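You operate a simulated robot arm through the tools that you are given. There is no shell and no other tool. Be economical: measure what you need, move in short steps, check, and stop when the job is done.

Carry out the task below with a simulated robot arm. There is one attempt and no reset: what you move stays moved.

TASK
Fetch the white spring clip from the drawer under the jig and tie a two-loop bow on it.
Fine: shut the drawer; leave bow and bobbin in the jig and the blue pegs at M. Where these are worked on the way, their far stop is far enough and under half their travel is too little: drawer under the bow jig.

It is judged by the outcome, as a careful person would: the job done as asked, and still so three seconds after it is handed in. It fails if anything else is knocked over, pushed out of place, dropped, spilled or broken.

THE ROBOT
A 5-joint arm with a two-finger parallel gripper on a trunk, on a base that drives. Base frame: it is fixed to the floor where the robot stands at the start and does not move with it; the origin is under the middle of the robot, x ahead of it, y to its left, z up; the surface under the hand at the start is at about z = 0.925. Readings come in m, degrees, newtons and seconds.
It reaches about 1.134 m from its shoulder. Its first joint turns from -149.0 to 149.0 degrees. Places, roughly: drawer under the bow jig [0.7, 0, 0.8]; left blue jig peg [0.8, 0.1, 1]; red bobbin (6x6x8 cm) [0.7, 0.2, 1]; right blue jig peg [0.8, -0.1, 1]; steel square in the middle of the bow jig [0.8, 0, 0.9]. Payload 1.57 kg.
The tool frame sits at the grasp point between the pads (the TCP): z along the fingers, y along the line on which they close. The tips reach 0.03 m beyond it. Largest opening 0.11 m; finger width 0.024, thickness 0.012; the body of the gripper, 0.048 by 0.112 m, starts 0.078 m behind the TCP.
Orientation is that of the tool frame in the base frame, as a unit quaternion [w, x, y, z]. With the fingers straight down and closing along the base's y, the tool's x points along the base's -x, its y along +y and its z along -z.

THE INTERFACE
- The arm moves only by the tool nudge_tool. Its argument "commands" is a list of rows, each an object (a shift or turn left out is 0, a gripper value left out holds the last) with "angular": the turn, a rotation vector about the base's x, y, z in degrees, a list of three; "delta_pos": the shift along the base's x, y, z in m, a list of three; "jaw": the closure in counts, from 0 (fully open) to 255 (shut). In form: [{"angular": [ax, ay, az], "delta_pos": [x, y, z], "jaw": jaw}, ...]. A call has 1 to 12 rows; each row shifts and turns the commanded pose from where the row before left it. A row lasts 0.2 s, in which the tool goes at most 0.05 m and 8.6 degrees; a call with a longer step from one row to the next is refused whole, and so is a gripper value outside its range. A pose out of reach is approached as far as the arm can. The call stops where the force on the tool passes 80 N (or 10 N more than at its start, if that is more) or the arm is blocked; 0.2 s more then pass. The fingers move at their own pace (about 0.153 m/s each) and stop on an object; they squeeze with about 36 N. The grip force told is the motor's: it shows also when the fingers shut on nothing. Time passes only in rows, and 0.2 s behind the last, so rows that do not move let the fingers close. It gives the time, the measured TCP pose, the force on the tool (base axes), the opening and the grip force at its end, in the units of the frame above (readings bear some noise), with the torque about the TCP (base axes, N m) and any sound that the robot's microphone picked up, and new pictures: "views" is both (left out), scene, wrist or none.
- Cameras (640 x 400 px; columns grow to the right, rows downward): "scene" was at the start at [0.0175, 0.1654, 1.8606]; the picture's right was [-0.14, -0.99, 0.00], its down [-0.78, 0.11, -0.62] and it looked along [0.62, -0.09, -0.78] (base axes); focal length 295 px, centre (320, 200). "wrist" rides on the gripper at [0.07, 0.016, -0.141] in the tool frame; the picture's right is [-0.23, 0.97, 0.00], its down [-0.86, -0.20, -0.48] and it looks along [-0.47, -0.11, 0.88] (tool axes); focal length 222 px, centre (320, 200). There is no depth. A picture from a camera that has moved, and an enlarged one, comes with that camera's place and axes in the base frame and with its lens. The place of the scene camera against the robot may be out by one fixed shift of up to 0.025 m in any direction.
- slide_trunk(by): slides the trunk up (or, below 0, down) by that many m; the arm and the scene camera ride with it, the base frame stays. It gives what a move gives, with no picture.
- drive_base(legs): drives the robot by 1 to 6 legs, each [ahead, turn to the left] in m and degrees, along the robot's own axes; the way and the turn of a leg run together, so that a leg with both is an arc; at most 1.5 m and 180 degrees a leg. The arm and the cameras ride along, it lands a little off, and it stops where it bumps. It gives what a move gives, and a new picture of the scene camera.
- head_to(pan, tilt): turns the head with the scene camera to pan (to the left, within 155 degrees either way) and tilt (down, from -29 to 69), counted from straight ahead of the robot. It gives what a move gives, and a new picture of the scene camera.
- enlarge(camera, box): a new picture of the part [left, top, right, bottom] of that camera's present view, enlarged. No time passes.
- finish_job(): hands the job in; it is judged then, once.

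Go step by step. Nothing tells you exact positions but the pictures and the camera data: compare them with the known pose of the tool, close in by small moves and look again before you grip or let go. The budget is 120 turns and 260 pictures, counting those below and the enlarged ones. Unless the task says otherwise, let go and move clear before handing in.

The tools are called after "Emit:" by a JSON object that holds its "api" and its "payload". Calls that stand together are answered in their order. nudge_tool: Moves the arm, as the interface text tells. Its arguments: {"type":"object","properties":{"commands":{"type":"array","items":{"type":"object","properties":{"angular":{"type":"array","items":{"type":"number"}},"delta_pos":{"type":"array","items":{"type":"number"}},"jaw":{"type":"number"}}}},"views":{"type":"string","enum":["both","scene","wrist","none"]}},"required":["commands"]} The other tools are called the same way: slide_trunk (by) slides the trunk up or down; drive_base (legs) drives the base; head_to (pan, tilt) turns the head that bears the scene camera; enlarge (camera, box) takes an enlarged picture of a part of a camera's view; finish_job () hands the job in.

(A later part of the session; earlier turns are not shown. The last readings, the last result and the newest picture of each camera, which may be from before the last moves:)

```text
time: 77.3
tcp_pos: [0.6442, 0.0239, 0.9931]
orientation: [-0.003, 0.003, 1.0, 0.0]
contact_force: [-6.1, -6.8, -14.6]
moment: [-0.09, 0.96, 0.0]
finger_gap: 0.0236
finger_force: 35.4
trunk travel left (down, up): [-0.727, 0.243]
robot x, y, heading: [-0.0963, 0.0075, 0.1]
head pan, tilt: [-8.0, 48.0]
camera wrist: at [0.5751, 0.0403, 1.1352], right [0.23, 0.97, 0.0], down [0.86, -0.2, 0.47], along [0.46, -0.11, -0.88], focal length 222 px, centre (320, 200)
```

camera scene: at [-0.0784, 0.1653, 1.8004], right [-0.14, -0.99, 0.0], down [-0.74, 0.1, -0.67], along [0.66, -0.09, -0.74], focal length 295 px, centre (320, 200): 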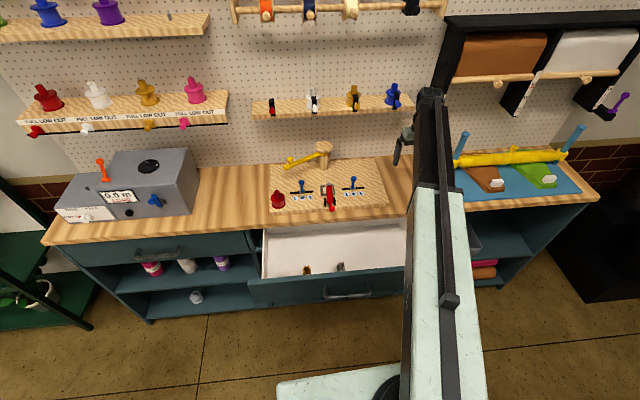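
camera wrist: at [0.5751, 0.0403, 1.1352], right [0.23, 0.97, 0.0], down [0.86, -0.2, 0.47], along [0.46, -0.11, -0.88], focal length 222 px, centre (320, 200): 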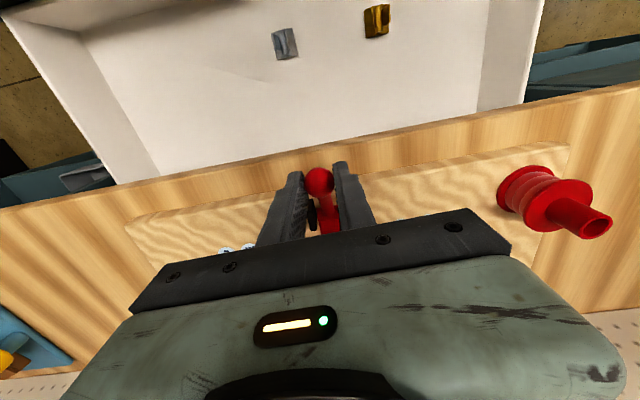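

The lever turns with me, as a clamp would. Continuing along the arc.

Emit:
{"api": "slide_trunk", "payload": {"by": 0.009}}

Emit:
{"api": "nudge_tool", "payload": {"commands": [{"delta_pos": [0.007, 0, 0]}], "views": "none"}}

Emit:
{"api": "slide_trunk", "payload": {"by": 0.007}}

Emit:
{"api": "nudge_tool", "payload": {"commands": [{"delta_pos": [0.008, 0, 0]}], "views": "both"}}

Emit:
{"api": "enlarge", "payload": {"camera": "scene", "box": [260, 120, 400, 208]}}

```text
time: 77.9
tcp_pos: [0.6485, 0.0236, 1.0022]
orientation: [0.001, 0.003, 1.0, 0.0]
contact_force: [13.3, -9.0, -13.9]
moment: [-0.2, -0.2, 0.0]
finger_gap: 0.0236
finger_force: 35.6
trunk travel left (down, up): [-0.736, 0.234]
robot x, y, heading: [-0.0977, 0.0069, 0.2]
head pan, tilt: [-8.0, 48.0]
```

```text
time: 78.3
tcp_pos: [0.649, 0.0238, 1.0033]
orientation: [-0.003, 0.003, 1.0, 0.0]
contact_force: [-13.0, -8.9, -8.4]
moment: [-0.17, 1.15, 0.0]
finger_gap: 0.0236
finger_force: 36.0
trunk travel left (down, up): [-0.736, 0.234]
robot x, y, heading: [-0.0974, 0.008, -0.0]
head pan, tilt: [-8.0, 48.0]
```

```text
time: 78.9
tcp_pos: [0.6544, 0.0237, 1.0092]
orientation: [0.001, 0.004, 1.0, 0.0]
contact_force: [4.1, -11.1, -12.9]
moment: [-0.21, 0.17, 0.07]
finger_gap: 0.0233
finger_force: 35.5
trunk travel left (down, up): [-0.743, 0.227]
robot x, y, heading: [-0.0965, 0.0095, 0.0]
head pan, tilt: [-8.0, 48.0]
```

```text
time: 79.3
tcp_pos: [0.6572, 0.0236, 1.0108]
orientation: [-0.002, 0.004, 1.0, 0.0]
contact_force: [-17.1, -12.5, -3.0]
moment: [-0.24, 1.23, 0.0]
finger_gap: 0.0237
finger_force: 36.2
trunk travel left (down, up): [-0.743, 0.227]
robot x, y, heading: [-0.1026, 0.0072, 0.0]
head pan, tilt: [-8.0, 48.0]
camera scene: at [-0.0802, 0.164, 1.7168], right [-0.14, -0.99, 0.0], down [-0.74, 0.1, -0.67], along [0.66, -0.09, -0.74], focal length 295 px, centre (320, 200)
camera wrist: at [0.5874, 0.0398, 1.1529], right [0.23, 0.97, 0.0], down [0.86, -0.21, 0.48], along [0.46, -0.11, -0.88], focal length 222 px, centre (320, 200)
```

scene: 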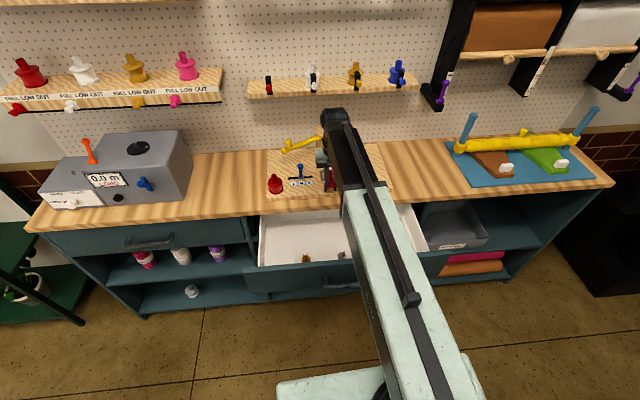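
wrist: 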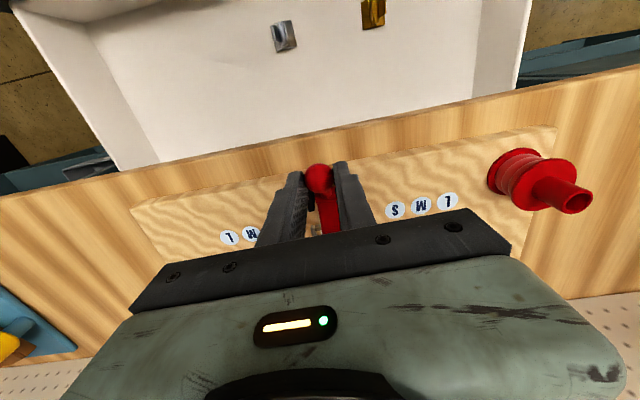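

```text
4.55 times, centred on (330, 164) of scene
camera zoom: at [-0.0802, 0.164, 1.7168], right [-0.14, -0.99, 0.0], down [-0.74, 0.1, -0.67], along [0.66, -0.09, -0.74], focal length 1341 px, centre (274, 364)
```

zoom: 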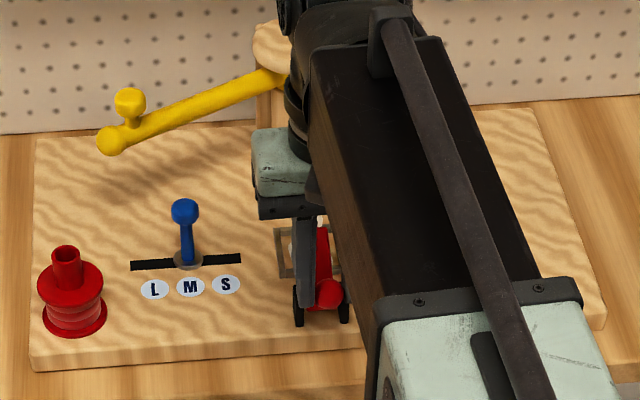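

Still moving freely. A little further to find the stop.

Emit:
{"api": "slide_trunk", "payload": {"by": 0.005}}

Emit:
{"api": "nudge_tool", "payload": {"commands": [{"delta_pos": [0.009, 0, 0]}], "views": "none"}}

Emit:
{"api": "nudge_tool", "payload": {"commands": [{"delta_pos": [0.009, 0, 0]}], "views": "wrist"}}

Emit:
{"api": "enlarge", "payload": {"camera": "wrist", "box": [220, 130, 420, 255]}}

```text
time: 79.8
tcp_pos: [0.6605, 0.0232, 1.0144]
orientation: [0.0, 0.003, 1.0, 0.0]
contact_force: [-3.0, -14.3, -12.5]
moment: [-0.3, 0.6, 0.02]
finger_gap: 0.0232
finger_force: 35.8
trunk travel left (down, up): [-0.748, 0.222]
robot x, y, heading: [-0.1017, 0.006, -0.2]
head pan, tilt: [-8.0, 48.0]
```

```text
time: 80.2
tcp_pos: [0.6654, 0.0241, 1.0162]
orientation: [-0.001, 0.003, 1.0, 0.0]
contact_force: [-19.5, -13.0, 3.7]
moment: [-0.34, 1.27, 0.03]
finger_gap: 0.0235
finger_force: 36.0
trunk travel left (down, up): [-0.748, 0.222]
robot x, y, heading: [-0.0938, 0.0093, -0.0]
head pan, tilt: [-8.0, 48.0]
```

```text
time: 80.6
tcp_pos: [0.6735, 0.0241, 1.0171]
orientation: [-0.001, 0.004, 1.0, 0.0]
contact_force: [-18.9, -13.8, 18.2]
moment: [-0.27, 1.03, 0.08]
finger_gap: 0.0234
finger_force: 35.8
trunk travel left (down, up): [-0.748, 0.222]
robot x, y, heading: [-0.0956, 0.0057, -0.1]
head pan, tilt: [-8.0, 48.0]
camera wrist: at [0.6042, 0.0393, 1.1592], right [0.23, 0.97, 0.0], down [0.85, -0.21, 0.48], along [0.46, -0.11, -0.88], focal length 222 px, centre (320, 200)
```

wrist: 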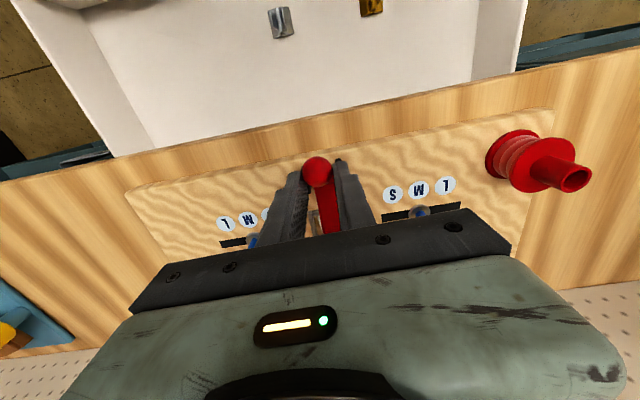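

```text
3.20 times, centred on (320, 192) of wrist
camera zoom: at [0.6042, 0.0393, 1.1592], right [0.23, 0.97, 0.0], down [0.85, -0.21, 0.48], along [0.46, -0.11, -0.88], focal length 711 px, centre (320, 224)
```

zoom: 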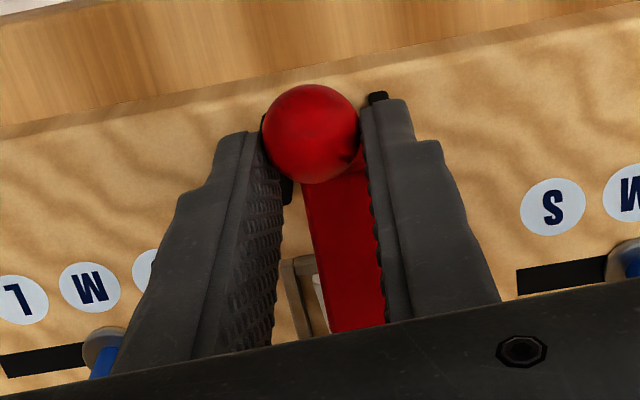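

Plate is coming down over the clip; pushing a little further until the stop.

Emit:
{"api": "nudge_tool", "payload": {"commands": [{"delta_pos": [0.006, 0, 0]}], "views": "none"}}

Emit:
{"api": "nudge_tool", "payload": {"commands": [{"delta_pos": [0.006, 0, 0]}], "views": "none"}}

Emit:
{"api": "nudge_tool", "payload": {"commands": [{"delta_pos": [0.006, 0, 0]}], "views": "wrist"}}

```text
time: 81.0
tcp_pos: [0.6783, 0.0232, 1.017]
orientation: [0.0, 0.003, 1.0, 0.0]
contact_force: [-18.3, -13.3, 16.7]
moment: [-0.28, 1.1, 0.14]
finger_gap: 0.0231
finger_force: 35.4
trunk travel left (down, up): [-0.748, 0.222]
robot x, y, heading: [-0.1009, 0.0076, -0.1]
head pan, tilt: [-8.0, 48.0]
```

```text
time: 81.4
tcp_pos: [0.688, 0.0237, 1.0166]
orientation: [0.002, 0.003, 1.0, 0.0]
contact_force: [-5.3, -17.5, 14.9]
moment: [-0.26, 0.34, 0.18]
finger_gap: 0.0231
finger_force: 35.1
trunk travel left (down, up): [-0.748, 0.222]
robot x, y, heading: [-0.0988, 0.0071, 0.1]
head pan, tilt: [-8.0, 48.0]
```

```text
time: 81.8
tcp_pos: [0.6952, 0.0264, 1.0152]
orientation: [0.001, 0.003, 1.0, 0.001]
contact_force: [-0.2, -0.9, 0.5]
moment: [0.04, -0.06, -0.01]
finger_gap: 0.0
finger_force: 21.9
trunk travel left (down, up): [-0.748, 0.222]
robot x, y, heading: [-0.0986, 0.0081, -0.2]
head pan, tilt: [-8.0, 48.0]
camera wrist: at [0.6252, 0.0418, 1.1565], right [0.23, 0.97, 0.0], down [0.85, -0.21, 0.48], along [0.47, -0.11, -0.88], focal length 222 px, centre (320, 200)
```

wrist: 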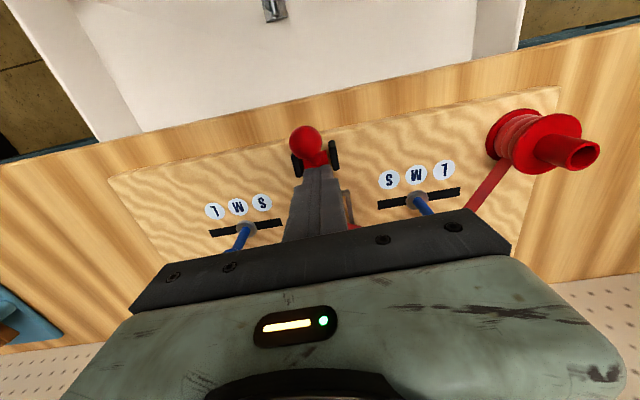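

The lever is shut and a red ribbon now runs from the bobbin towards the clip: the clamp holds the ribbon's end. I'll rise straight up and look.

Emit:
{"api": "slide_trunk", "payload": {"by": 0.12}}

Emit:
{"api": "nudge_tool", "payload": {"commands": [{"delta_pos": [0.02, 0.03, 0], "jaw": 0}, {"delta_pos": [0.0, 0.03, 0]}], "views": "wrist"}}

Emit:
{"api": "enlarge", "payload": {"camera": "wrist", "box": [160, 60, 480, 260]}}

```text
time: 83.3
tcp_pos: [0.6952, 0.0258, 1.134]
orientation: [0.001, 0.003, 1.0, 0.001]
contact_force: [1.2, 0.0, 0.2]
moment: [-0.02, 0.0, 0.0]
finger_gap: 0.0
finger_force: 21.4
trunk travel left (down, up): [-0.868, 0.102]
robot x, y, heading: [-0.1018, 0.0065, -0.0]
head pan, tilt: [-8.0, 48.0]
```

```text
time: 83.9
tcp_pos: [0.7167, 0.086, 1.1347]
orientation: [0.001, 0.003, 1.0, -0.001]
contact_force: [0.3, -0.2, -0.3]
moment: [-0.01, 0.0, 0.0]
finger_gap: 0.1098
finger_force: 0.1
trunk travel left (down, up): [-0.868, 0.102]
robot x, y, heading: [-0.0979, 0.0053, 0.1]
head pan, tilt: [-8.0, 48.0]
camera wrist: at [0.6455, 0.1018, 1.2765], right [0.23, 0.97, 0.0], down [0.85, -0.2, 0.48], along [0.46, -0.11, -0.88], focal length 222 px, centre (320, 200)
```

wrist: 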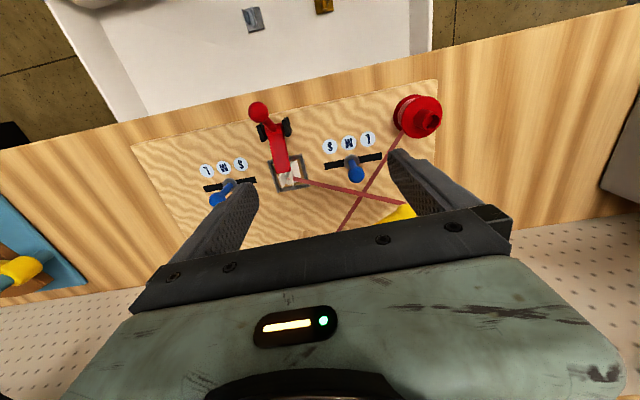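

```text
2.00 times, centred on (320, 160) of wrist
camera zoom: at [0.6455, 0.1018, 1.2765], right [0.23, 0.97, 0.0], down [0.85, -0.2, 0.48], along [0.46, -0.11, -0.88], focal length 444 px, centre (320, 280)
```

zoom: 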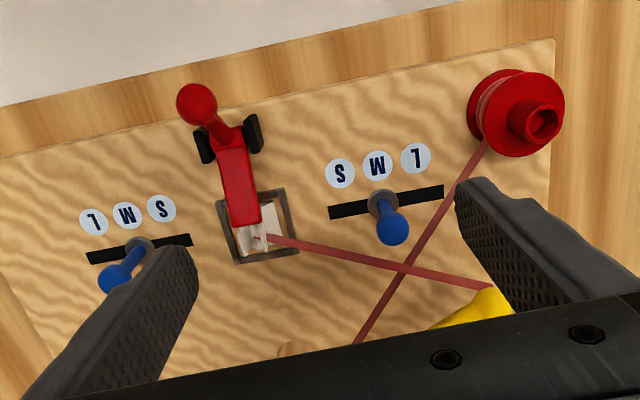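

The ribbon runs bobbin → post → tip of the yellow arm → clip, so the yellow arm lays the ribbon around the pegs. By triangulation its knob is at about (0.835, 0.157, 1.05) on a radius of about 0.148 around the post at (0.896, 0.022). I'll move above the knob.

Emit:
{"api": "nudge_tool", "payload": {"commands": [{"delta_pos": [0.03, 0.02, 0]}, {"delta_pos": [0.03, 0.02, 0]}, {"delta_pos": [0.03, 0.02, 0]}, {"delta_pos": [0.022, 0.011, 0]}], "views": "both"}}

Emit:
{"api": "enlarge", "payload": {"camera": "wrist", "box": [200, 80, 440, 230]}}

Emit:
{"api": "enlarge", "payload": {"camera": "scene", "box": [260, 90, 420, 190]}}

```text
time: 84.9
tcp_pos: [0.8263, 0.1562, 1.1347]
orientation: [0.0, 0.003, 1.0, -0.001]
contact_force: [0.0, 0.0, 0.2]
moment: [0.01, 0.01, 0.01]
finger_gap: 0.1096
finger_force: 0.1
trunk travel left (down, up): [-0.868, 0.102]
robot x, y, heading: [-0.1032, 0.0058, 0.2]
head pan, tilt: [-8.0, 48.0]
camera scene: at [-0.0779, 0.1658, 1.8413], right [-0.14, -0.99, 0.0], down [-0.74, 0.1, -0.67], along [0.66, -0.09, -0.74], focal length 295 px, centre (320, 200)
camera wrist: at [0.7575, 0.1725, 1.2763], right [0.23, 0.97, 0.0], down [0.85, -0.2, 0.48], along [0.46, -0.11, -0.88], focal length 222 px, centre (320, 200)
```

scene: 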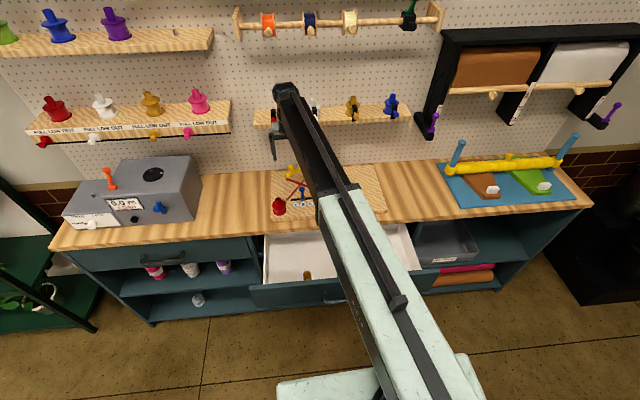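
wrist: 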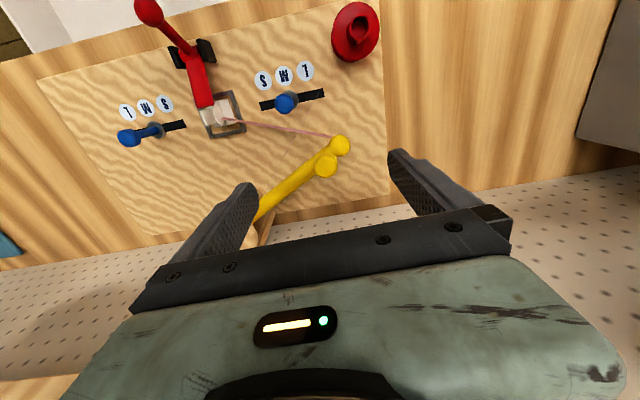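

```text
2.67 times, centred on (320, 155) of wrist
camera zoom: at [0.7575, 0.1725, 1.2763], right [0.23, 0.97, 0.0], down [0.85, -0.2, 0.48], along [0.46, -0.11, -0.88], focal length 592 px, centre (320, 320)
```

zoom: 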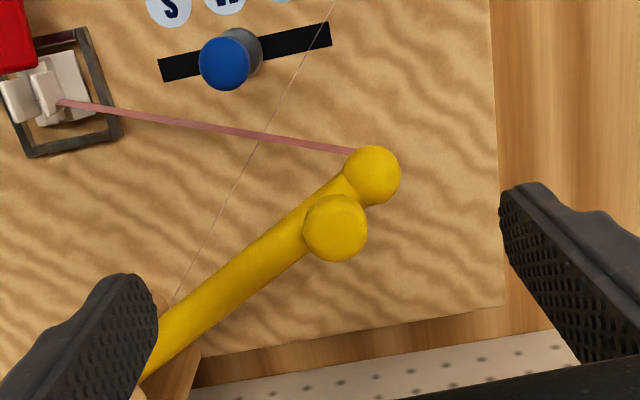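

```text
4.00 times, centred on (340, 140) of scene
camera zoom: at [-0.0779, 0.1658, 1.8413], right [-0.14, -0.99, 0.0], down [-0.74, 0.1, -0.67], along [0.66, -0.09, -0.74], focal length 1180 px, centre (240, 440)
```

zoom: 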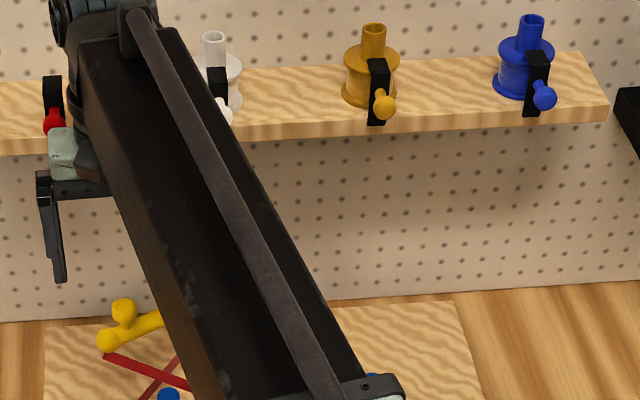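

The shelf's gate handles (red one near (0.87, 0.21, 1.25)) are close to the gripper body, so I'll lean the tool back about 35° before working the knob.

Emit:
{"api": "nudge_tool", "payload": {"commands": [{"angular": [1.36, -8.4, 0], "delta_pos": [-0.01, 0, 0]}, {"angular": [1.36, -8.4, 0], "delta_pos": [-0.01, 0, 0]}, {"angular": [1.36, -8.4, 0]}, {"angular": [1.36, -8.4, 0]}], "views": "both"}}

```text
time: 85.9
tcp_pos: [0.8067, 0.1555, 1.1769]
orientation: [0.29, 0.003, 0.956, 0.047]
contact_force: [-0.5, 0.0, 0.4]
moment: [-0.03, 0.02, -0.05]
finger_gap: 0.11
finger_force: 0.0
out of reach, approached as far as the arm can: row 1, 2, 3, 4
trunk travel left (down, up): [-0.868, 0.102]
robot x, y, heading: [-0.0976, 0.0071, 0.3]
head pan, tilt: [-8.0, 48.0]
camera scene: at [-0.0787, 0.1655, 1.8414], right [-0.14, -0.99, 0.0], down [-0.74, 0.1, -0.67], along [0.66, -0.09, -0.74], focal length 295 px, centre (320, 200)
camera wrist: at [0.6698, 0.1609, 1.2563], right [0.17, 0.96, 0.22], down [0.45, -0.27, 0.85], along [0.88, -0.05, -0.48], focal length 222 px, centre (320, 200)
```

scene: 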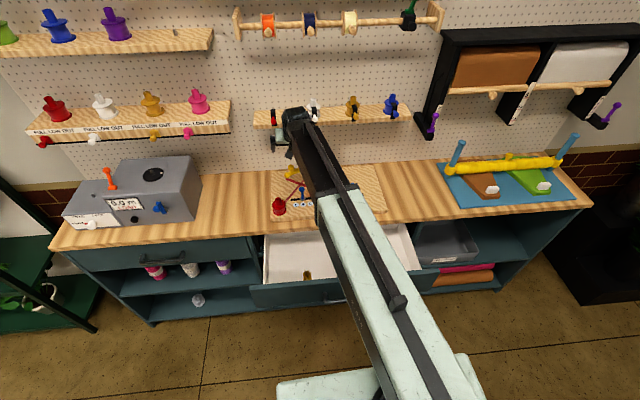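
wrist: 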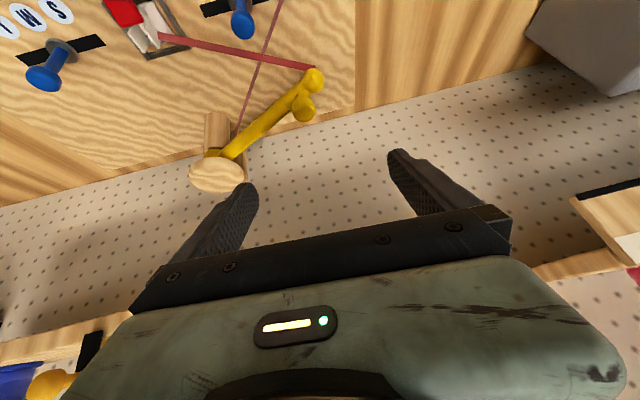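

The tilted pose is clear of the shelf. The knob is at (0.834, 0.159, 1.051); I'll line up and come down over it.

Emit:
{"api": "nudge_tool", "payload": {"commands": [{"delta_pos": [0.027, 0.0035, 0], "jaw": 90}, {}], "views": "none"}}

Emit:
{"api": "slide_trunk", "payload": {"by": -0.07}}

Emit:
{"api": "nudge_tool", "payload": {"commands": [{}], "views": "both"}}

Emit:
{"api": "enlarge", "payload": {"camera": "wrist", "box": [200, 80, 440, 230]}}

```text
time: 86.5
tcp_pos: [0.8344, 0.1596, 1.1756]
orientation: [0.288, 0.004, 0.956, 0.047]
contact_force: [-0.1, 0.3, 0.4]
moment: [0.04, 0.01, -0.03]
finger_gap: 0.0713
finger_force: 0.0
trunk travel left (down, up): [-0.868, 0.102]
robot x, y, heading: [-0.0977, 0.0096, -0.2]
head pan, tilt: [-8.0, 48.0]
```

```text
time: 87.6
tcp_pos: [0.8339, 0.1589, 1.1051]
orientation: [0.288, 0.004, 0.956, 0.047]
contact_force: [0.9, 0.1, 0.7]
moment: [0.04, 0.01, 0.0]
finger_gap: 0.0713
finger_force: 0.1
trunk travel left (down, up): [-0.798, 0.172]
robot x, y, heading: [-0.0987, 0.0037, -0.1]
head pan, tilt: [-8.0, 48.0]
```

```text
time: 88.0
tcp_pos: [0.8328, 0.1598, 1.1048]
orientation: [0.289, 0.003, 0.956, 0.049]
contact_force: [0.1, -0.5, -0.5]
moment: [0.04, -0.03, -0.04]
finger_gap: 0.071
finger_force: 0.1
trunk travel left (down, up): [-0.798, 0.172]
robot x, y, heading: [-0.0965, 0.0084, 0.2]
head pan, tilt: [-8.0, 48.0]
camera scene: at [-0.0782, 0.1656, 1.7714], right [-0.14, -0.99, 0.0], down [-0.74, 0.1, -0.67], along [0.66, -0.09, -0.74], focal length 295 px, centre (320, 200)
camera wrist: at [0.6977, 0.1642, 1.1861], right [0.17, 0.96, 0.22], down [0.45, -0.27, 0.85], along [0.88, -0.05, -0.48], focal length 222 px, centre (320, 200)
```

scene: 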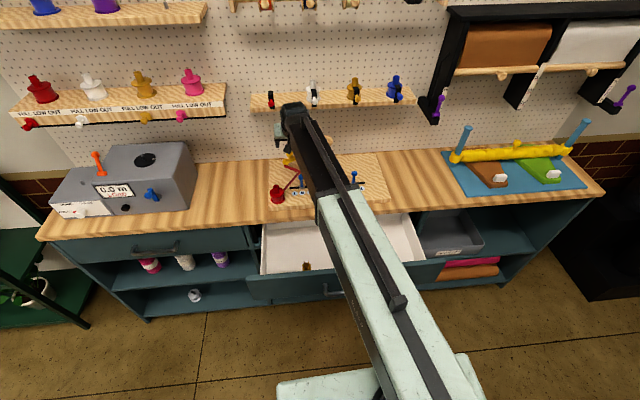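
wrist: 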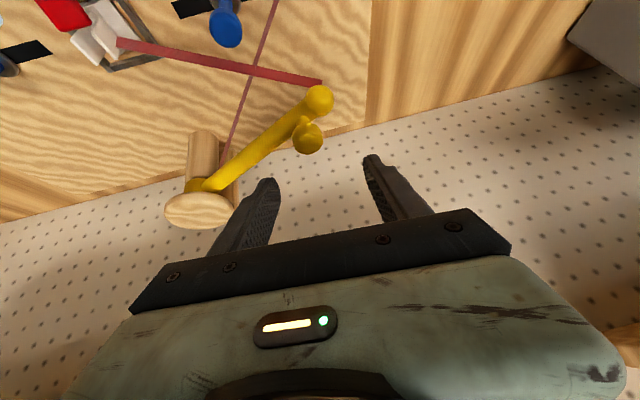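

```text
2.67 times, centred on (320, 155) of wrist
camera zoom: at [0.6977, 0.1642, 1.1861], right [0.17, 0.96, 0.22], down [0.45, -0.27, 0.85], along [0.88, -0.05, -0.48], focal length 592 px, centre (320, 320)
```

zoom: 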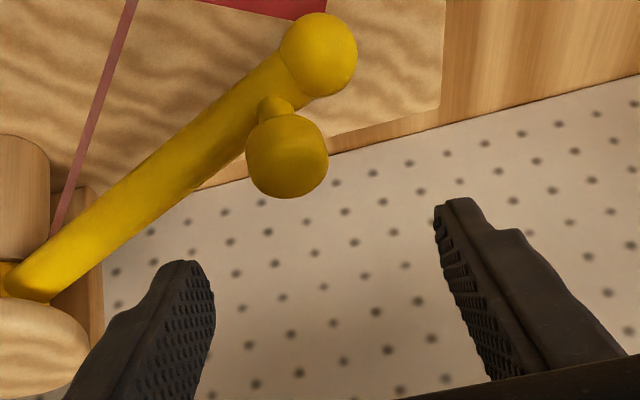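

The knob lines up. I'll shift back 9 mm so that the ball falls in the pads' middle, lower 39 mm and close.

Emit:
{"api": "nudge_tool", "payload": {"commands": [{"delta_pos": [-0.009, 0, 0]}], "views": "none"}}

Emit:
{"api": "slide_trunk", "payload": {"by": -0.039}}

Emit:
{"api": "nudge_tool", "payload": {"commands": [{}], "views": "wrist"}}

Emit:
{"api": "enlarge", "payload": {"camera": "wrist", "box": [200, 80, 440, 230]}}

```text
time: 88.4
tcp_pos: [0.825, 0.1595, 1.106]
orientation: [0.289, 0.003, 0.956, 0.048]
contact_force: [-0.2, 0.2, -0.3]
moment: [-0.01, 0.01, 0.02]
finger_gap: 0.0715
finger_force: 0.0
trunk travel left (down, up): [-0.798, 0.172]
robot x, y, heading: [-0.096, 0.0059, 0.0]
head pan, tilt: [-8.0, 48.0]
```

```text
time: 89.2
tcp_pos: [0.8248, 0.1586, 1.0672]
orientation: [0.288, 0.003, 0.956, 0.048]
contact_force: [0.1, 0.1, -1.1]
moment: [0.0, -0.01, -0.01]
finger_gap: 0.0713
finger_force: 0.1
trunk travel left (down, up): [-0.759, 0.211]
robot x, y, heading: [-0.0973, 0.0119, 0.1]
head pan, tilt: [-8.0, 48.0]
```

```text
time: 89.6
tcp_pos: [0.8258, 0.1597, 1.0672]
orientation: [0.288, 0.003, 0.956, 0.048]
contact_force: [0.9, -0.8, -0.2]
moment: [0.0, 0.02, 0.04]
finger_gap: 0.0714
finger_force: 0.0
trunk travel left (down, up): [-0.759, 0.211]
robot x, y, heading: [-0.0976, 0.0078, -0.1]
head pan, tilt: [-8.0, 48.0]
camera wrist: at [0.6882, 0.1647, 1.1471], right [0.17, 0.96, 0.22], down [0.45, -0.27, 0.85], along [0.88, -0.05, -0.48], focal length 222 px, centre (320, 200)
```

wrist: 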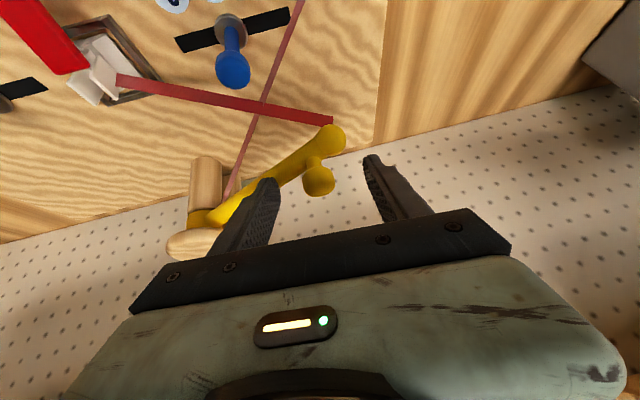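

```text
2.67 times, centred on (320, 155) of wrist
camera zoom: at [0.6882, 0.1647, 1.1471], right [0.17, 0.96, 0.22], down [0.45, -0.27, 0.85], along [0.88, -0.05, -0.48], focal length 592 px, centre (320, 320)
```

zoom: 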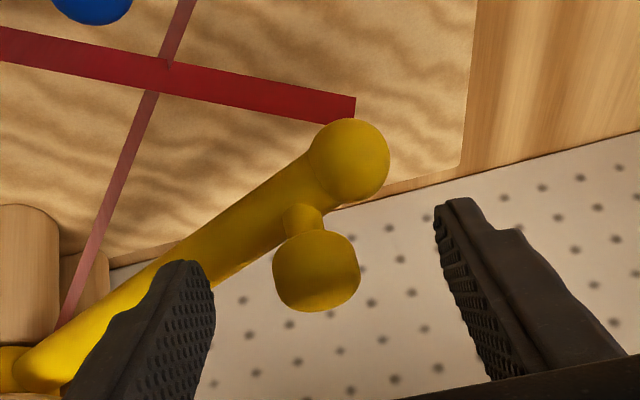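

The knob is between the tips. Closing on it.

Emit:
{"api": "nudge_tool", "payload": {"commands": [{"jaw": 255}, {"jaw": 255}, {"jaw": 255}], "views": "wrist"}}

```text
time: 90.4
tcp_pos: [0.8236, 0.1571, 1.0671]
orientation: [0.288, 0.004, 0.956, 0.046]
contact_force: [-1.0, -8.1, -2.3]
moment: [-0.79, 0.05, -0.23]
finger_gap: 0.0263
finger_force: 37.2
trunk travel left (down, up): [-0.759, 0.211]
robot x, y, heading: [-0.0994, 0.0109, 0.1]
head pan, tilt: [-8.0, 48.0]
camera wrist: at [0.6884, 0.1635, 1.147], right [0.17, 0.96, 0.21], down [0.45, -0.27, 0.85], along [0.88, -0.05, -0.48], focal length 222 px, centre (320, 200)
```

wrist: 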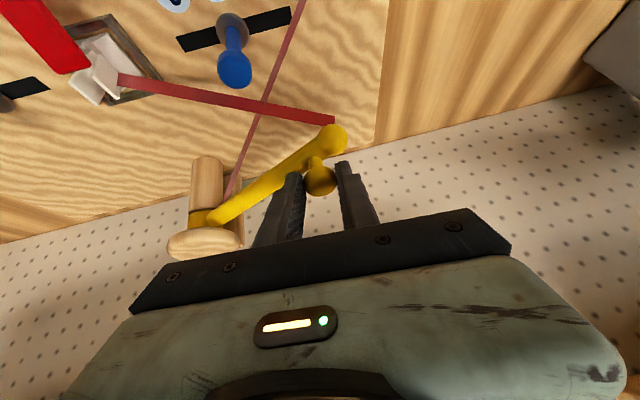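

Gripped. Sweeping the arm forward along its circle (centre ≈ (0.896, 0.02), radius ≈ 0.15), a few degrees first.

Emit:
{"api": "nudge_tool", "payload": {"commands": [{"delta_pos": [-0.0092, -0.0049, 0], "angular": [0, 0, -0.3]}, {"delta_pos": [-0.0092, -0.0049, 0], "angular": [0, 0, -0.3]}, {"delta_pos": [-0.0085, -0.0062, 0], "angular": [0, 0, -0.4]}, {"delta_pos": [-0.0085, -0.0062, 0], "angular": [0, 0, -0.4]}], "views": "wrist"}}

```text
time: 91.4
tcp_pos: [0.7899, 0.1371, 1.0668]
orientation: [0.289, 0.015, 0.956, 0.044]
contact_force: [4.0, -0.8, -0.8]
moment: [-0.5, -0.24, 0.38]
finger_gap: 0.026
finger_force: 37.2
trunk travel left (down, up): [-0.759, 0.211]
robot x, y, heading: [-0.0974, 0.0061, 0.3]
head pan, tilt: [-8.0, 48.0]
camera wrist: at [0.6539, 0.146, 1.1468], right [0.19, 0.96, 0.22], down [0.45, -0.28, 0.85], along [0.87, -0.07, -0.48], focal length 222 px, centre (320, 200)
```

wrist: 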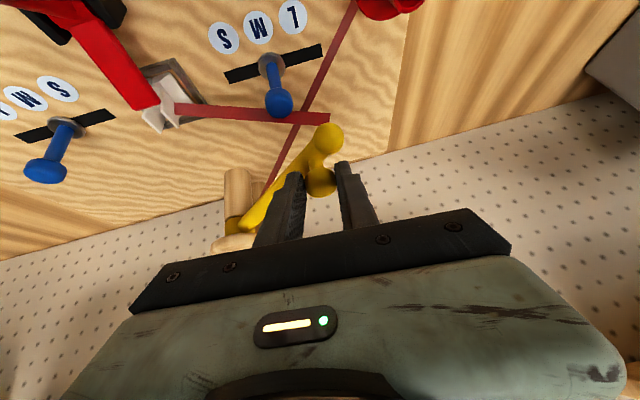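

The arm swings freely. Continuing the sweep toward the front.

Emit:
{"api": "nudge_tool", "payload": {"commands": [{"delta_pos": [-0.0075, -0.0073, 0], "angular": [0, 0, -0.5]}, {"delta_pos": [-0.0075, -0.0073, 0], "angular": [0, 0, -0.5]}, {"delta_pos": [-0.0065, -0.0083, 0], "angular": [0, 0, -0.5]}, {"delta_pos": [-0.0065, -0.0083, 0], "angular": [0, 0, -0.5]}, {"delta_pos": [-0.0053, -0.009, 0], "angular": [0, 0, -0.5]}, {"delta_pos": [-0.0053, -0.009, 0], "angular": [0, 0, -0.5]}, {"delta_pos": [-0.0039, -0.0097, 0], "angular": [0, 0, -0.5]}, {"delta_pos": [-0.0039, -0.0097, 0], "angular": [0, 0, -0.5]}], "views": "both"}}

```text
time: 93.2
tcp_pos: [0.7433, 0.069, 1.0657]
orientation: [0.29, 0.048, 0.955, 0.033]
contact_force: [-8.9, 6.4, -4.2]
moment: [-0.43, 0.21, 0.53]
finger_gap: 0.026
finger_force: 37.4
trunk travel left (down, up): [-0.759, 0.211]
robot x, y, heading: [-0.1002, 0.0083, 0.1]
head pan, tilt: [-8.0, 48.0]
camera scene: at [-0.079, 0.1666, 1.7323], right [-0.14, -0.99, 0.0], down [-0.74, 0.1, -0.67], along [0.66, -0.09, -0.74], focal length 295 px, centre (320, 200)
camera wrist: at [0.6083, 0.0876, 1.1473], right [0.26, 0.94, 0.21], down [0.43, -0.31, 0.85], along [0.87, -0.13, -0.48], focal length 222 px, centre (320, 200)
```

scene: 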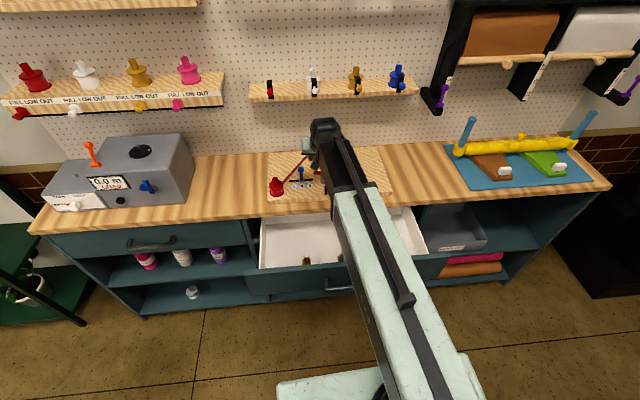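
wrist: 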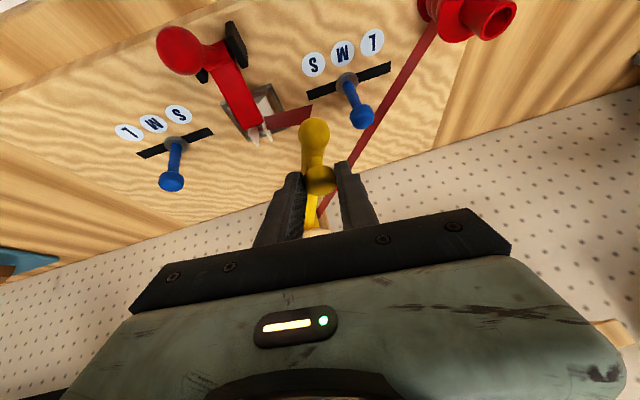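

The arm tip now points at the front, ribbon still straight from clip to tip. Continuing the sweep to the right side.

Emit:
{"api": "nudge_tool", "payload": {"commands": [{"delta_pos": [-0.0051, -0.0203, 0], "angular": [0, 0, -1]}, {"delta_pos": [-0.0022, -0.0208, 0], "angular": [0, 0, -1.3]}, {"delta_pos": [0.0007, -0.0209, 0], "angular": [0, 0, -1.3]}, {"delta_pos": [0.0036, -0.0206, 0], "angular": [0, 0, -1.3]}, {"delta_pos": [0.0065, -0.0199, 0], "angular": [0, 0, -1.3]}, {"delta_pos": [0.0092, -0.0188, 0], "angular": [0, 0, -1.1]}], "views": "wrist"}}

```text
time: 94.6
tcp_pos: [0.7549, -0.0522, 1.067]
orientation: [0.293, 0.109, 0.95, 0.014]
contact_force: [-4.1, -1.3, 2.7]
moment: [-0.47, 0.41, 0.16]
finger_gap: 0.0266
finger_force: 37.7
trunk travel left (down, up): [-0.759, 0.211]
robot x, y, heading: [-0.098, 0.0094, 0.4]
head pan, tilt: [-8.0, 48.0]
camera wrist: at [0.6233, -0.017, 1.1476], right [0.38, 0.9, 0.21], down [0.38, -0.36, 0.85], along [0.84, -0.24, -0.48], focal length 222 px, centre (320, 200)
```

wrist: 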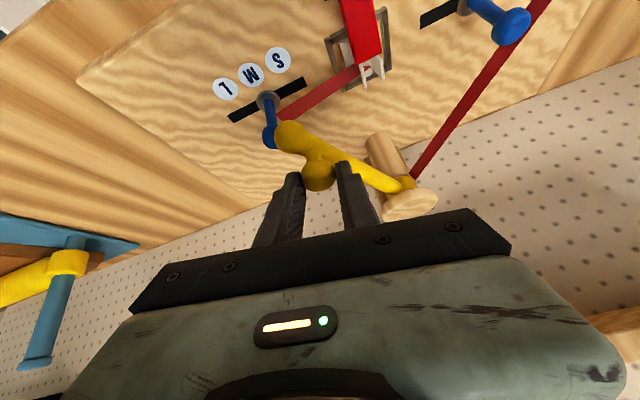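

Passing the right peg now. Continuing toward the right end.

Emit:
{"api": "nudge_tool", "payload": {"commands": [{"delta_pos": [0.0117, -0.0174, 0], "angular": [0, 0, -1]}, {"delta_pos": [0.014, -0.0155, 0], "angular": [0, 0, -0.8]}, {"delta_pos": [0.016, -0.0135, 0], "angular": [0, 0, -0.6]}, {"delta_pos": [0.0177, -0.0111, 0], "angular": [0, 0, -0.4]}], "views": "both"}}

Emit:
{"api": "enlarge", "payload": {"camera": "wrist", "box": [160, 20, 480, 220]}}

```text
time: 95.6
tcp_pos: [0.8117, -0.1153, 1.0661]
orientation: [0.292, 0.133, 0.947, 0.007]
contact_force: [-18.2, -24.9, -2.3]
moment: [-0.54, 0.52, 0.14]
finger_gap: 0.0257
finger_force: 36.8
trunk travel left (down, up): [-0.759, 0.211]
robot x, y, heading: [-0.101, 0.0071, 0.3]
head pan, tilt: [-8.0, 48.0]
camera scene: at [-0.0806, 0.1621, 1.7327], right [-0.14, -0.99, 0.0], down [-0.74, 0.1, -0.67], along [0.66, -0.09, -0.74], focal length 295 px, centre (320, 200)
camera wrist: at [0.6826, -0.0735, 1.1479], right [0.42, 0.88, 0.21], down [0.36, -0.38, 0.85], along [0.83, -0.28, -0.48], focal length 222 px, centre (320, 200)
```

scene: 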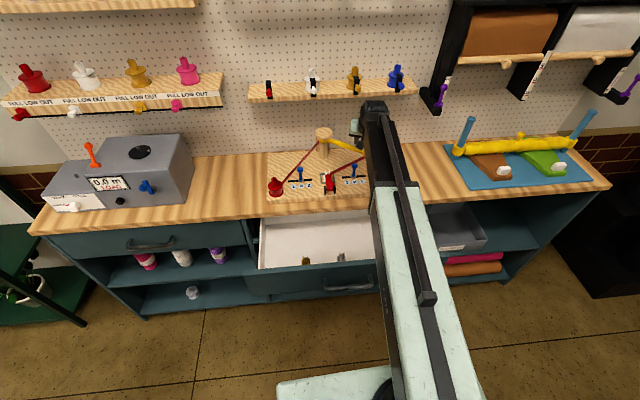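
wrist: 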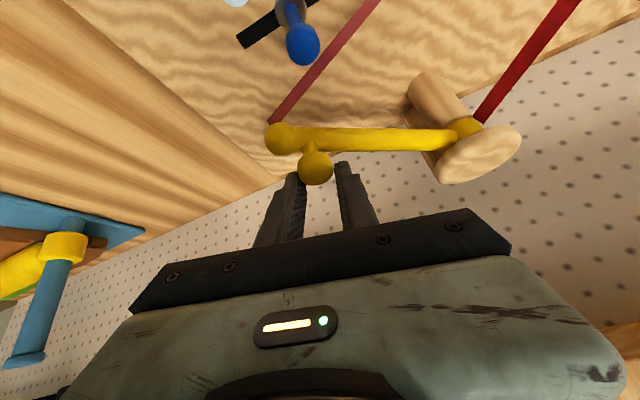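

```text
2.00 times, centred on (320, 120) of wrist
camera zoom: at [0.6826, -0.0735, 1.1479], right [0.42, 0.88, 0.21], down [0.36, -0.38, 0.85], along [0.83, -0.28, -0.48], focal length 444 px, centre (320, 360)
```

zoom: 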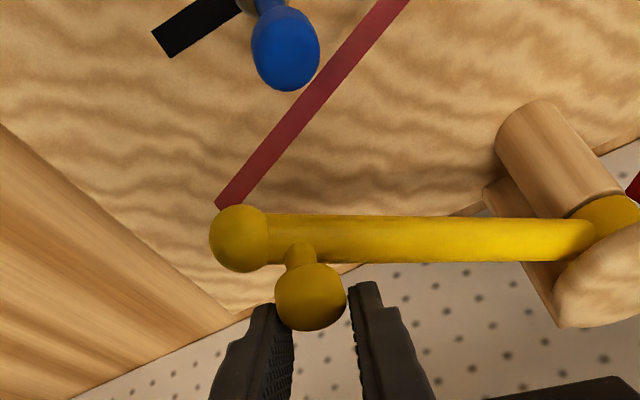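

The arm meets some resistance near the mirrored position. I'll push slightly further to find its end stop.

Emit:
{"api": "nudge_tool", "payload": {"commands": [{"delta_pos": [0.009, -0.004, 0]}, {"delta_pos": [0.009, -0.004, 0]}], "views": "wrist"}}

```text
time: 96.2
tcp_pos: [0.8368, -0.1153, 1.0676]
orientation: [0.294, 0.131, 0.947, 0.01]
contact_force: [-0.2, -0.4, 0.0]
moment: [-0.02, -0.02, 0.01]
finger_gap: 0.0002
finger_force: 21.3
trunk travel left (down, up): [-0.759, 0.211]
robot x, y, heading: [-0.098, 0.0044, 0.0]
head pan, tilt: [-8.0, 48.0]
camera wrist: at [0.7054, -0.0741, 1.1467], right [0.42, 0.88, 0.22], down [0.36, -0.38, 0.85], along [0.83, -0.28, -0.48], focal length 222 px, centre (320, 200)
```

wrist: 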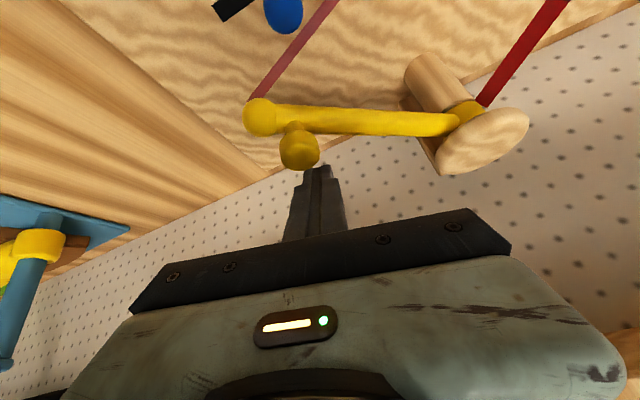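

The fingers slipped off at the arm's end stop. I'll rise, open, and look at the ribbon's path.

Emit:
{"api": "slide_trunk", "payload": {"by": 0.08}}

Emit:
{"api": "nudge_tool", "payload": {"commands": [{"delta_pos": [-0.04, -0.01, 0], "jaw": 90}, {"delta_pos": [-0.03, -0.04, 0]}, {"delta_pos": [-0.0, -0.045, 0]}, {"delta_pos": [-0.0, -0.045, 0]}, {"delta_pos": [-0.0, -0.045, 0]}], "views": "scene"}}

Emit:
{"api": "enlarge", "payload": {"camera": "scene", "box": [255, 115, 399, 205]}}

```text
time: 97.4
tcp_pos: [0.8326, -0.1182, 1.1469]
orientation: [0.292, 0.133, 0.947, 0.008]
contact_force: [0.4, -0.8, 1.4]
moment: [-0.01, 0.02, -0.02]
finger_gap: 0.0
finger_force: 21.1
trunk travel left (down, up): [-0.839, 0.131]
robot x, y, heading: [-0.0999, 0.0084, 0.2]
head pan, tilt: [-8.0, 48.0]
```

```text
time: 98.6
tcp_pos: [0.7616, -0.303, 1.1472]
orientation: [0.293, 0.133, 0.947, 0.008]
contact_force: [0.7, -0.6, -1.3]
moment: [-0.02, 0.01, -0.01]
finger_gap: 0.0712
finger_force: 0.1
trunk travel left (down, up): [-0.839, 0.131]
robot x, y, heading: [-0.0989, 0.0106, 0.2]
head pan, tilt: [-8.0, 48.0]
camera scene: at [-0.0783, 0.1651, 1.8124], right [-0.14, -0.99, 0.0], down [-0.74, 0.1, -0.67], along [0.66, -0.09, -0.74], focal length 295 px, centre (320, 200)
```

scene: 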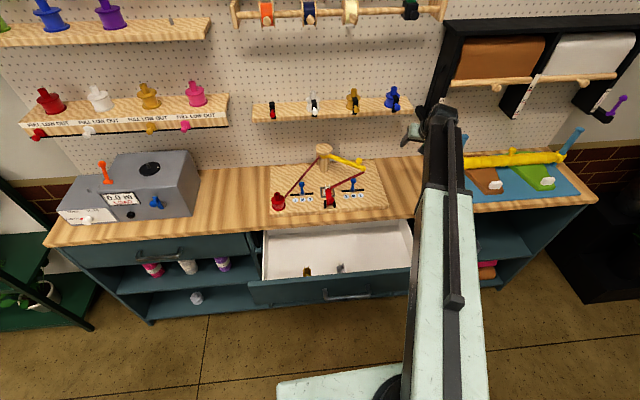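

```text
4.44 times, centred on (327, 160) of scene
camera zoom: at [-0.0783, 0.1651, 1.8124], right [-0.14, -0.99, 0.0], down [-0.74, 0.1, -0.67], along [0.66, -0.09, -0.74], focal length 1311 px, centre (289, 378)
```

zoom: 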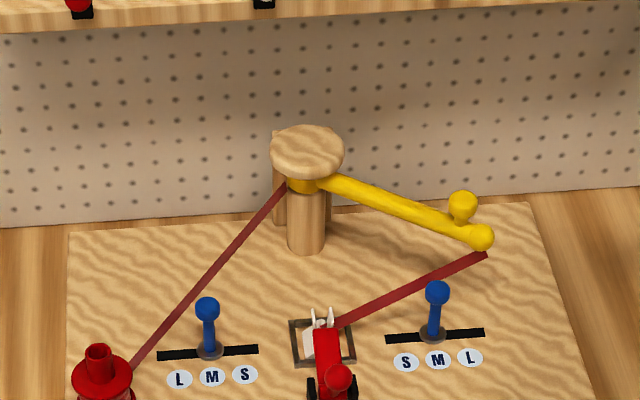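

The arm stands on the right at about 236°, short of the mirror position, and the ribbon runs behind the right peg. I'll push the knob on to its stop with closed fingers from the front.

Emit:
{"api": "nudge_tool", "payload": {"commands": [{"delta_pos": [0, 0.04, 0], "jaw": 255}, {"delta_pos": [0, 0.04, 0]}, {"delta_pos": [0, 0.04, 0]}, {"delta_pos": [-0.005, 0.04, 0]}, {"delta_pos": [0, 0.038, 0]}], "views": "none"}}

Emit:
{"api": "slide_trunk", "payload": {"by": -0.086}}

Emit:
{"api": "nudge_tool", "payload": {"commands": [{}], "views": "wrist"}}

```text
time: 99.8
tcp_pos: [0.7582, -0.1048, 1.1461]
orientation: [0.293, 0.131, 0.947, 0.008]
contact_force: [-0.9, -0.3, -0.5]
moment: [-0.02, 0.02, -0.01]
finger_gap: 0.0001
finger_force: 22.0
trunk travel left (down, up): [-0.839, 0.131]
robot x, y, heading: [-0.0966, 0.0065, 0.2]
head pan, tilt: [-8.0, 48.0]
```

```text
time: 101.0
tcp_pos: [0.7586, -0.1071, 1.0593]
orientation: [0.292, 0.132, 0.947, 0.008]
contact_force: [0.0, -0.4, -1.1]
moment: [0.0, -0.02, 0.01]
finger_gap: 0.0
finger_force: 21.3
trunk travel left (down, up): [-0.753, 0.217]
robot x, y, heading: [-0.0983, 0.0075, 0.1]
head pan, tilt: [-8.0, 48.0]
```

```text
time: 101.4
tcp_pos: [0.759, -0.1053, 1.0615]
orientation: [0.293, 0.132, 0.947, 0.008]
contact_force: [-0.6, 0.4, -0.9]
moment: [-0.05, -0.02, -0.03]
finger_gap: 0.0
finger_force: 20.9
trunk travel left (down, up): [-0.753, 0.217]
robot x, y, heading: [-0.0992, 0.008, 0.2]
head pan, tilt: [-8.0, 48.0]
camera wrist: at [0.6286, -0.0646, 1.1411], right [0.42, 0.88, 0.22], down [0.36, -0.38, 0.85], along [0.83, -0.28, -0.48], focal length 222 px, centre (320, 200)
```

wrist: 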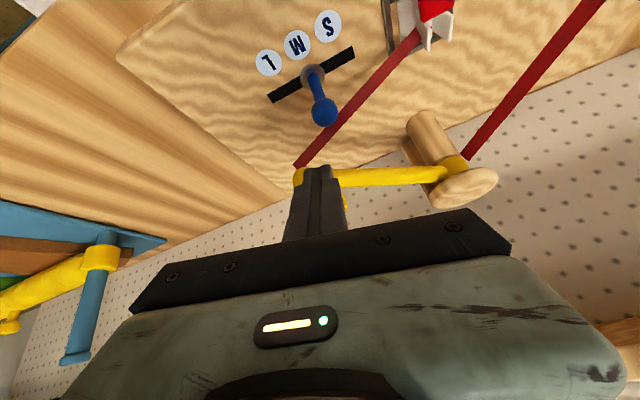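

The fingers stand just in front of the knob. Pushing it back along its arc.

Emit:
{"api": "nudge_tool", "payload": {"commands": [{"delta_pos": [0.015, -0.006, 0]}, {"delta_pos": [0.015, -0.006, 0]}, {"delta_pos": [0.012, -0.004, 0]}, {"delta_pos": [0.01, -0.003, 0]}], "views": "wrist"}}

```text
time: 102.4
tcp_pos: [0.7905, -0.1209, 1.0606]
orientation: [0.277, 0.132, 0.952, 0.009]
contact_force: [-34.5, 8.2, 6.9]
moment: [0.16, 0.5, 0.07]
finger_gap: 0.0
finger_force: 21.9
trunk travel left (down, up): [-0.753, 0.217]
robot x, y, heading: [-0.0992, 0.0075, 0.1]
head pan, tilt: [-8.0, 48.0]
stopped in row 4: the force on the tool passed its limit at 90 N (the readings are from after the stop); the commanded pose is now the measured one
camera wrist: at [0.6636, -0.0794, 1.1447], right [0.42, 0.88, 0.21], down [0.39, -0.39, 0.84], along [0.82, -0.27, -0.51], focal length 222 px, centre (320, 200)
```

wrist: 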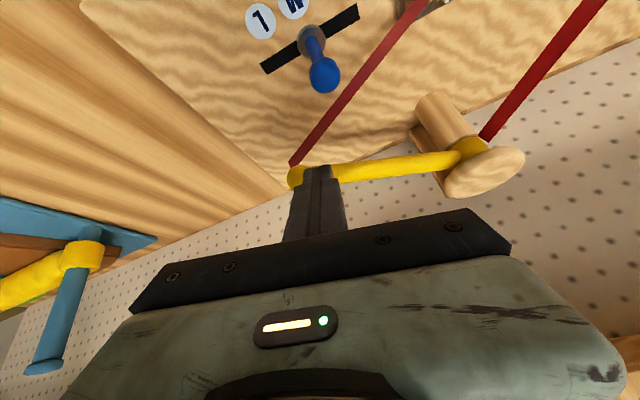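

That was a hard stop, so the arm is fully to the right. I'll back off, rise a little and look at the jig and ribbon again.

Emit:
{"api": "nudge_tool", "payload": {"commands": [{"delta_pos": [-0.03, 0.0, 0]}, {"delta_pos": [-0.01, 0.0, 0]}], "views": "none"}}

Emit:
{"api": "slide_trunk", "payload": {"by": 0.06}}

Emit:
{"api": "nudge_tool", "payload": {"commands": [{"jaw": 90, "angular": [-1.0, -1.5, 0]}, {}], "views": "both"}}

Emit:
{"api": "enlarge", "payload": {"camera": "wrist", "box": [160, 20, 480, 220]}}

```text
time: 103.0
tcp_pos: [0.7581, -0.1203, 1.0557]
orientation: [0.28, 0.132, 0.951, 0.01]
contact_force: [-0.2, -0.1, -0.1]
moment: [-0.02, 0.0, 0.0]
finger_gap: 0.0
finger_force: 21.4
trunk travel left (down, up): [-0.753, 0.217]
robot x, y, heading: [-0.1002, 0.0108, 0.2]
head pan, tilt: [-8.0, 48.0]
```

```text
time: 104.0
tcp_pos: [0.759, -0.1216, 1.1182]
orientation: [0.279, 0.132, 0.951, 0.009]
contact_force: [0.6, -0.2, 0.1]
moment: [0.01, 0.02, 0.0]
finger_gap: 0.0
finger_force: 21.3
trunk travel left (down, up): [-0.813, 0.157]
robot x, y, heading: [-0.0996, 0.0125, 0.3]
head pan, tilt: [-8.0, 48.0]
```

```text
time: 104.6
tcp_pos: [0.7566, -0.1198, 1.1202]
orientation: [0.293, 0.13, 0.947, 0.003]
contact_force: [-0.3, -1.0, -0.7]
moment: [0.05, -0.02, 0.01]
finger_gap: 0.0711
finger_force: 0.0
out of reach, approached as far as the arm can: row 1
trunk travel left (down, up): [-0.813, 0.157]
robot x, y, heading: [-0.0986, 0.009, 0.2]
head pan, tilt: [-8.0, 48.0]
camera scene: at [-0.0786, 0.1656, 1.7864], right [-0.14, -0.99, 0.0], down [-0.74, 0.1, -0.67], along [0.66, -0.09, -0.74], focal length 295 px, centre (320, 200)
camera wrist: at [0.6281, -0.0785, 1.2007], right [0.42, 0.88, 0.2], down [0.37, -0.37, 0.85], along [0.83, -0.28, -0.48], focal length 222 px, centre (320, 200)
```

scene: 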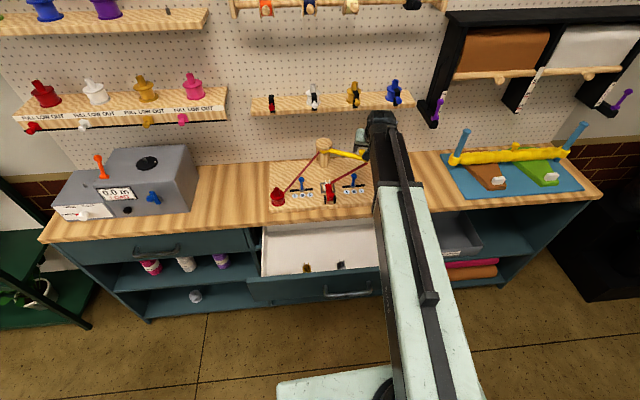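
wrist: 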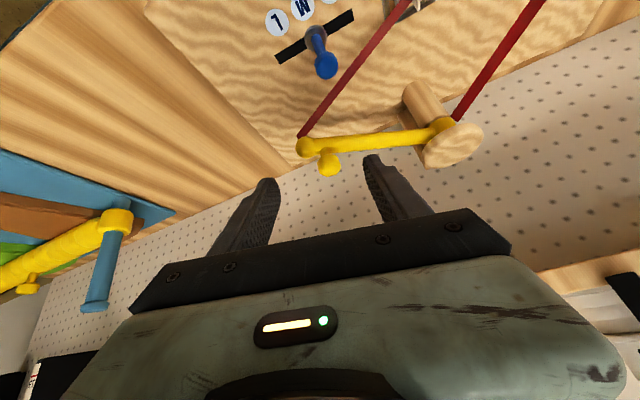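

```text
2.00 times, centred on (320, 120) of wrist
camera zoom: at [0.6281, -0.0785, 1.2007], right [0.42, 0.88, 0.2], down [0.37, -0.37, 0.85], along [0.83, -0.28, -0.48], focal length 444 px, centre (320, 360)
```

zoom: 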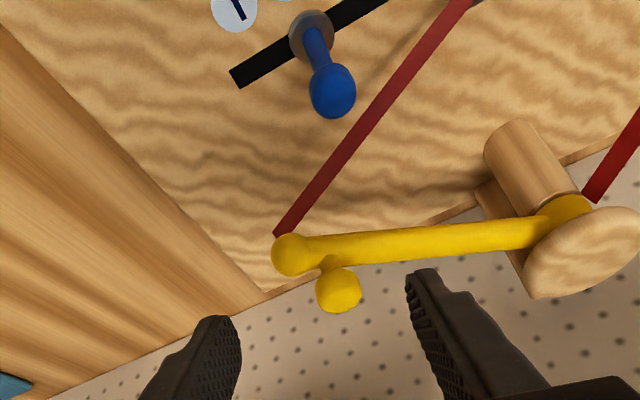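

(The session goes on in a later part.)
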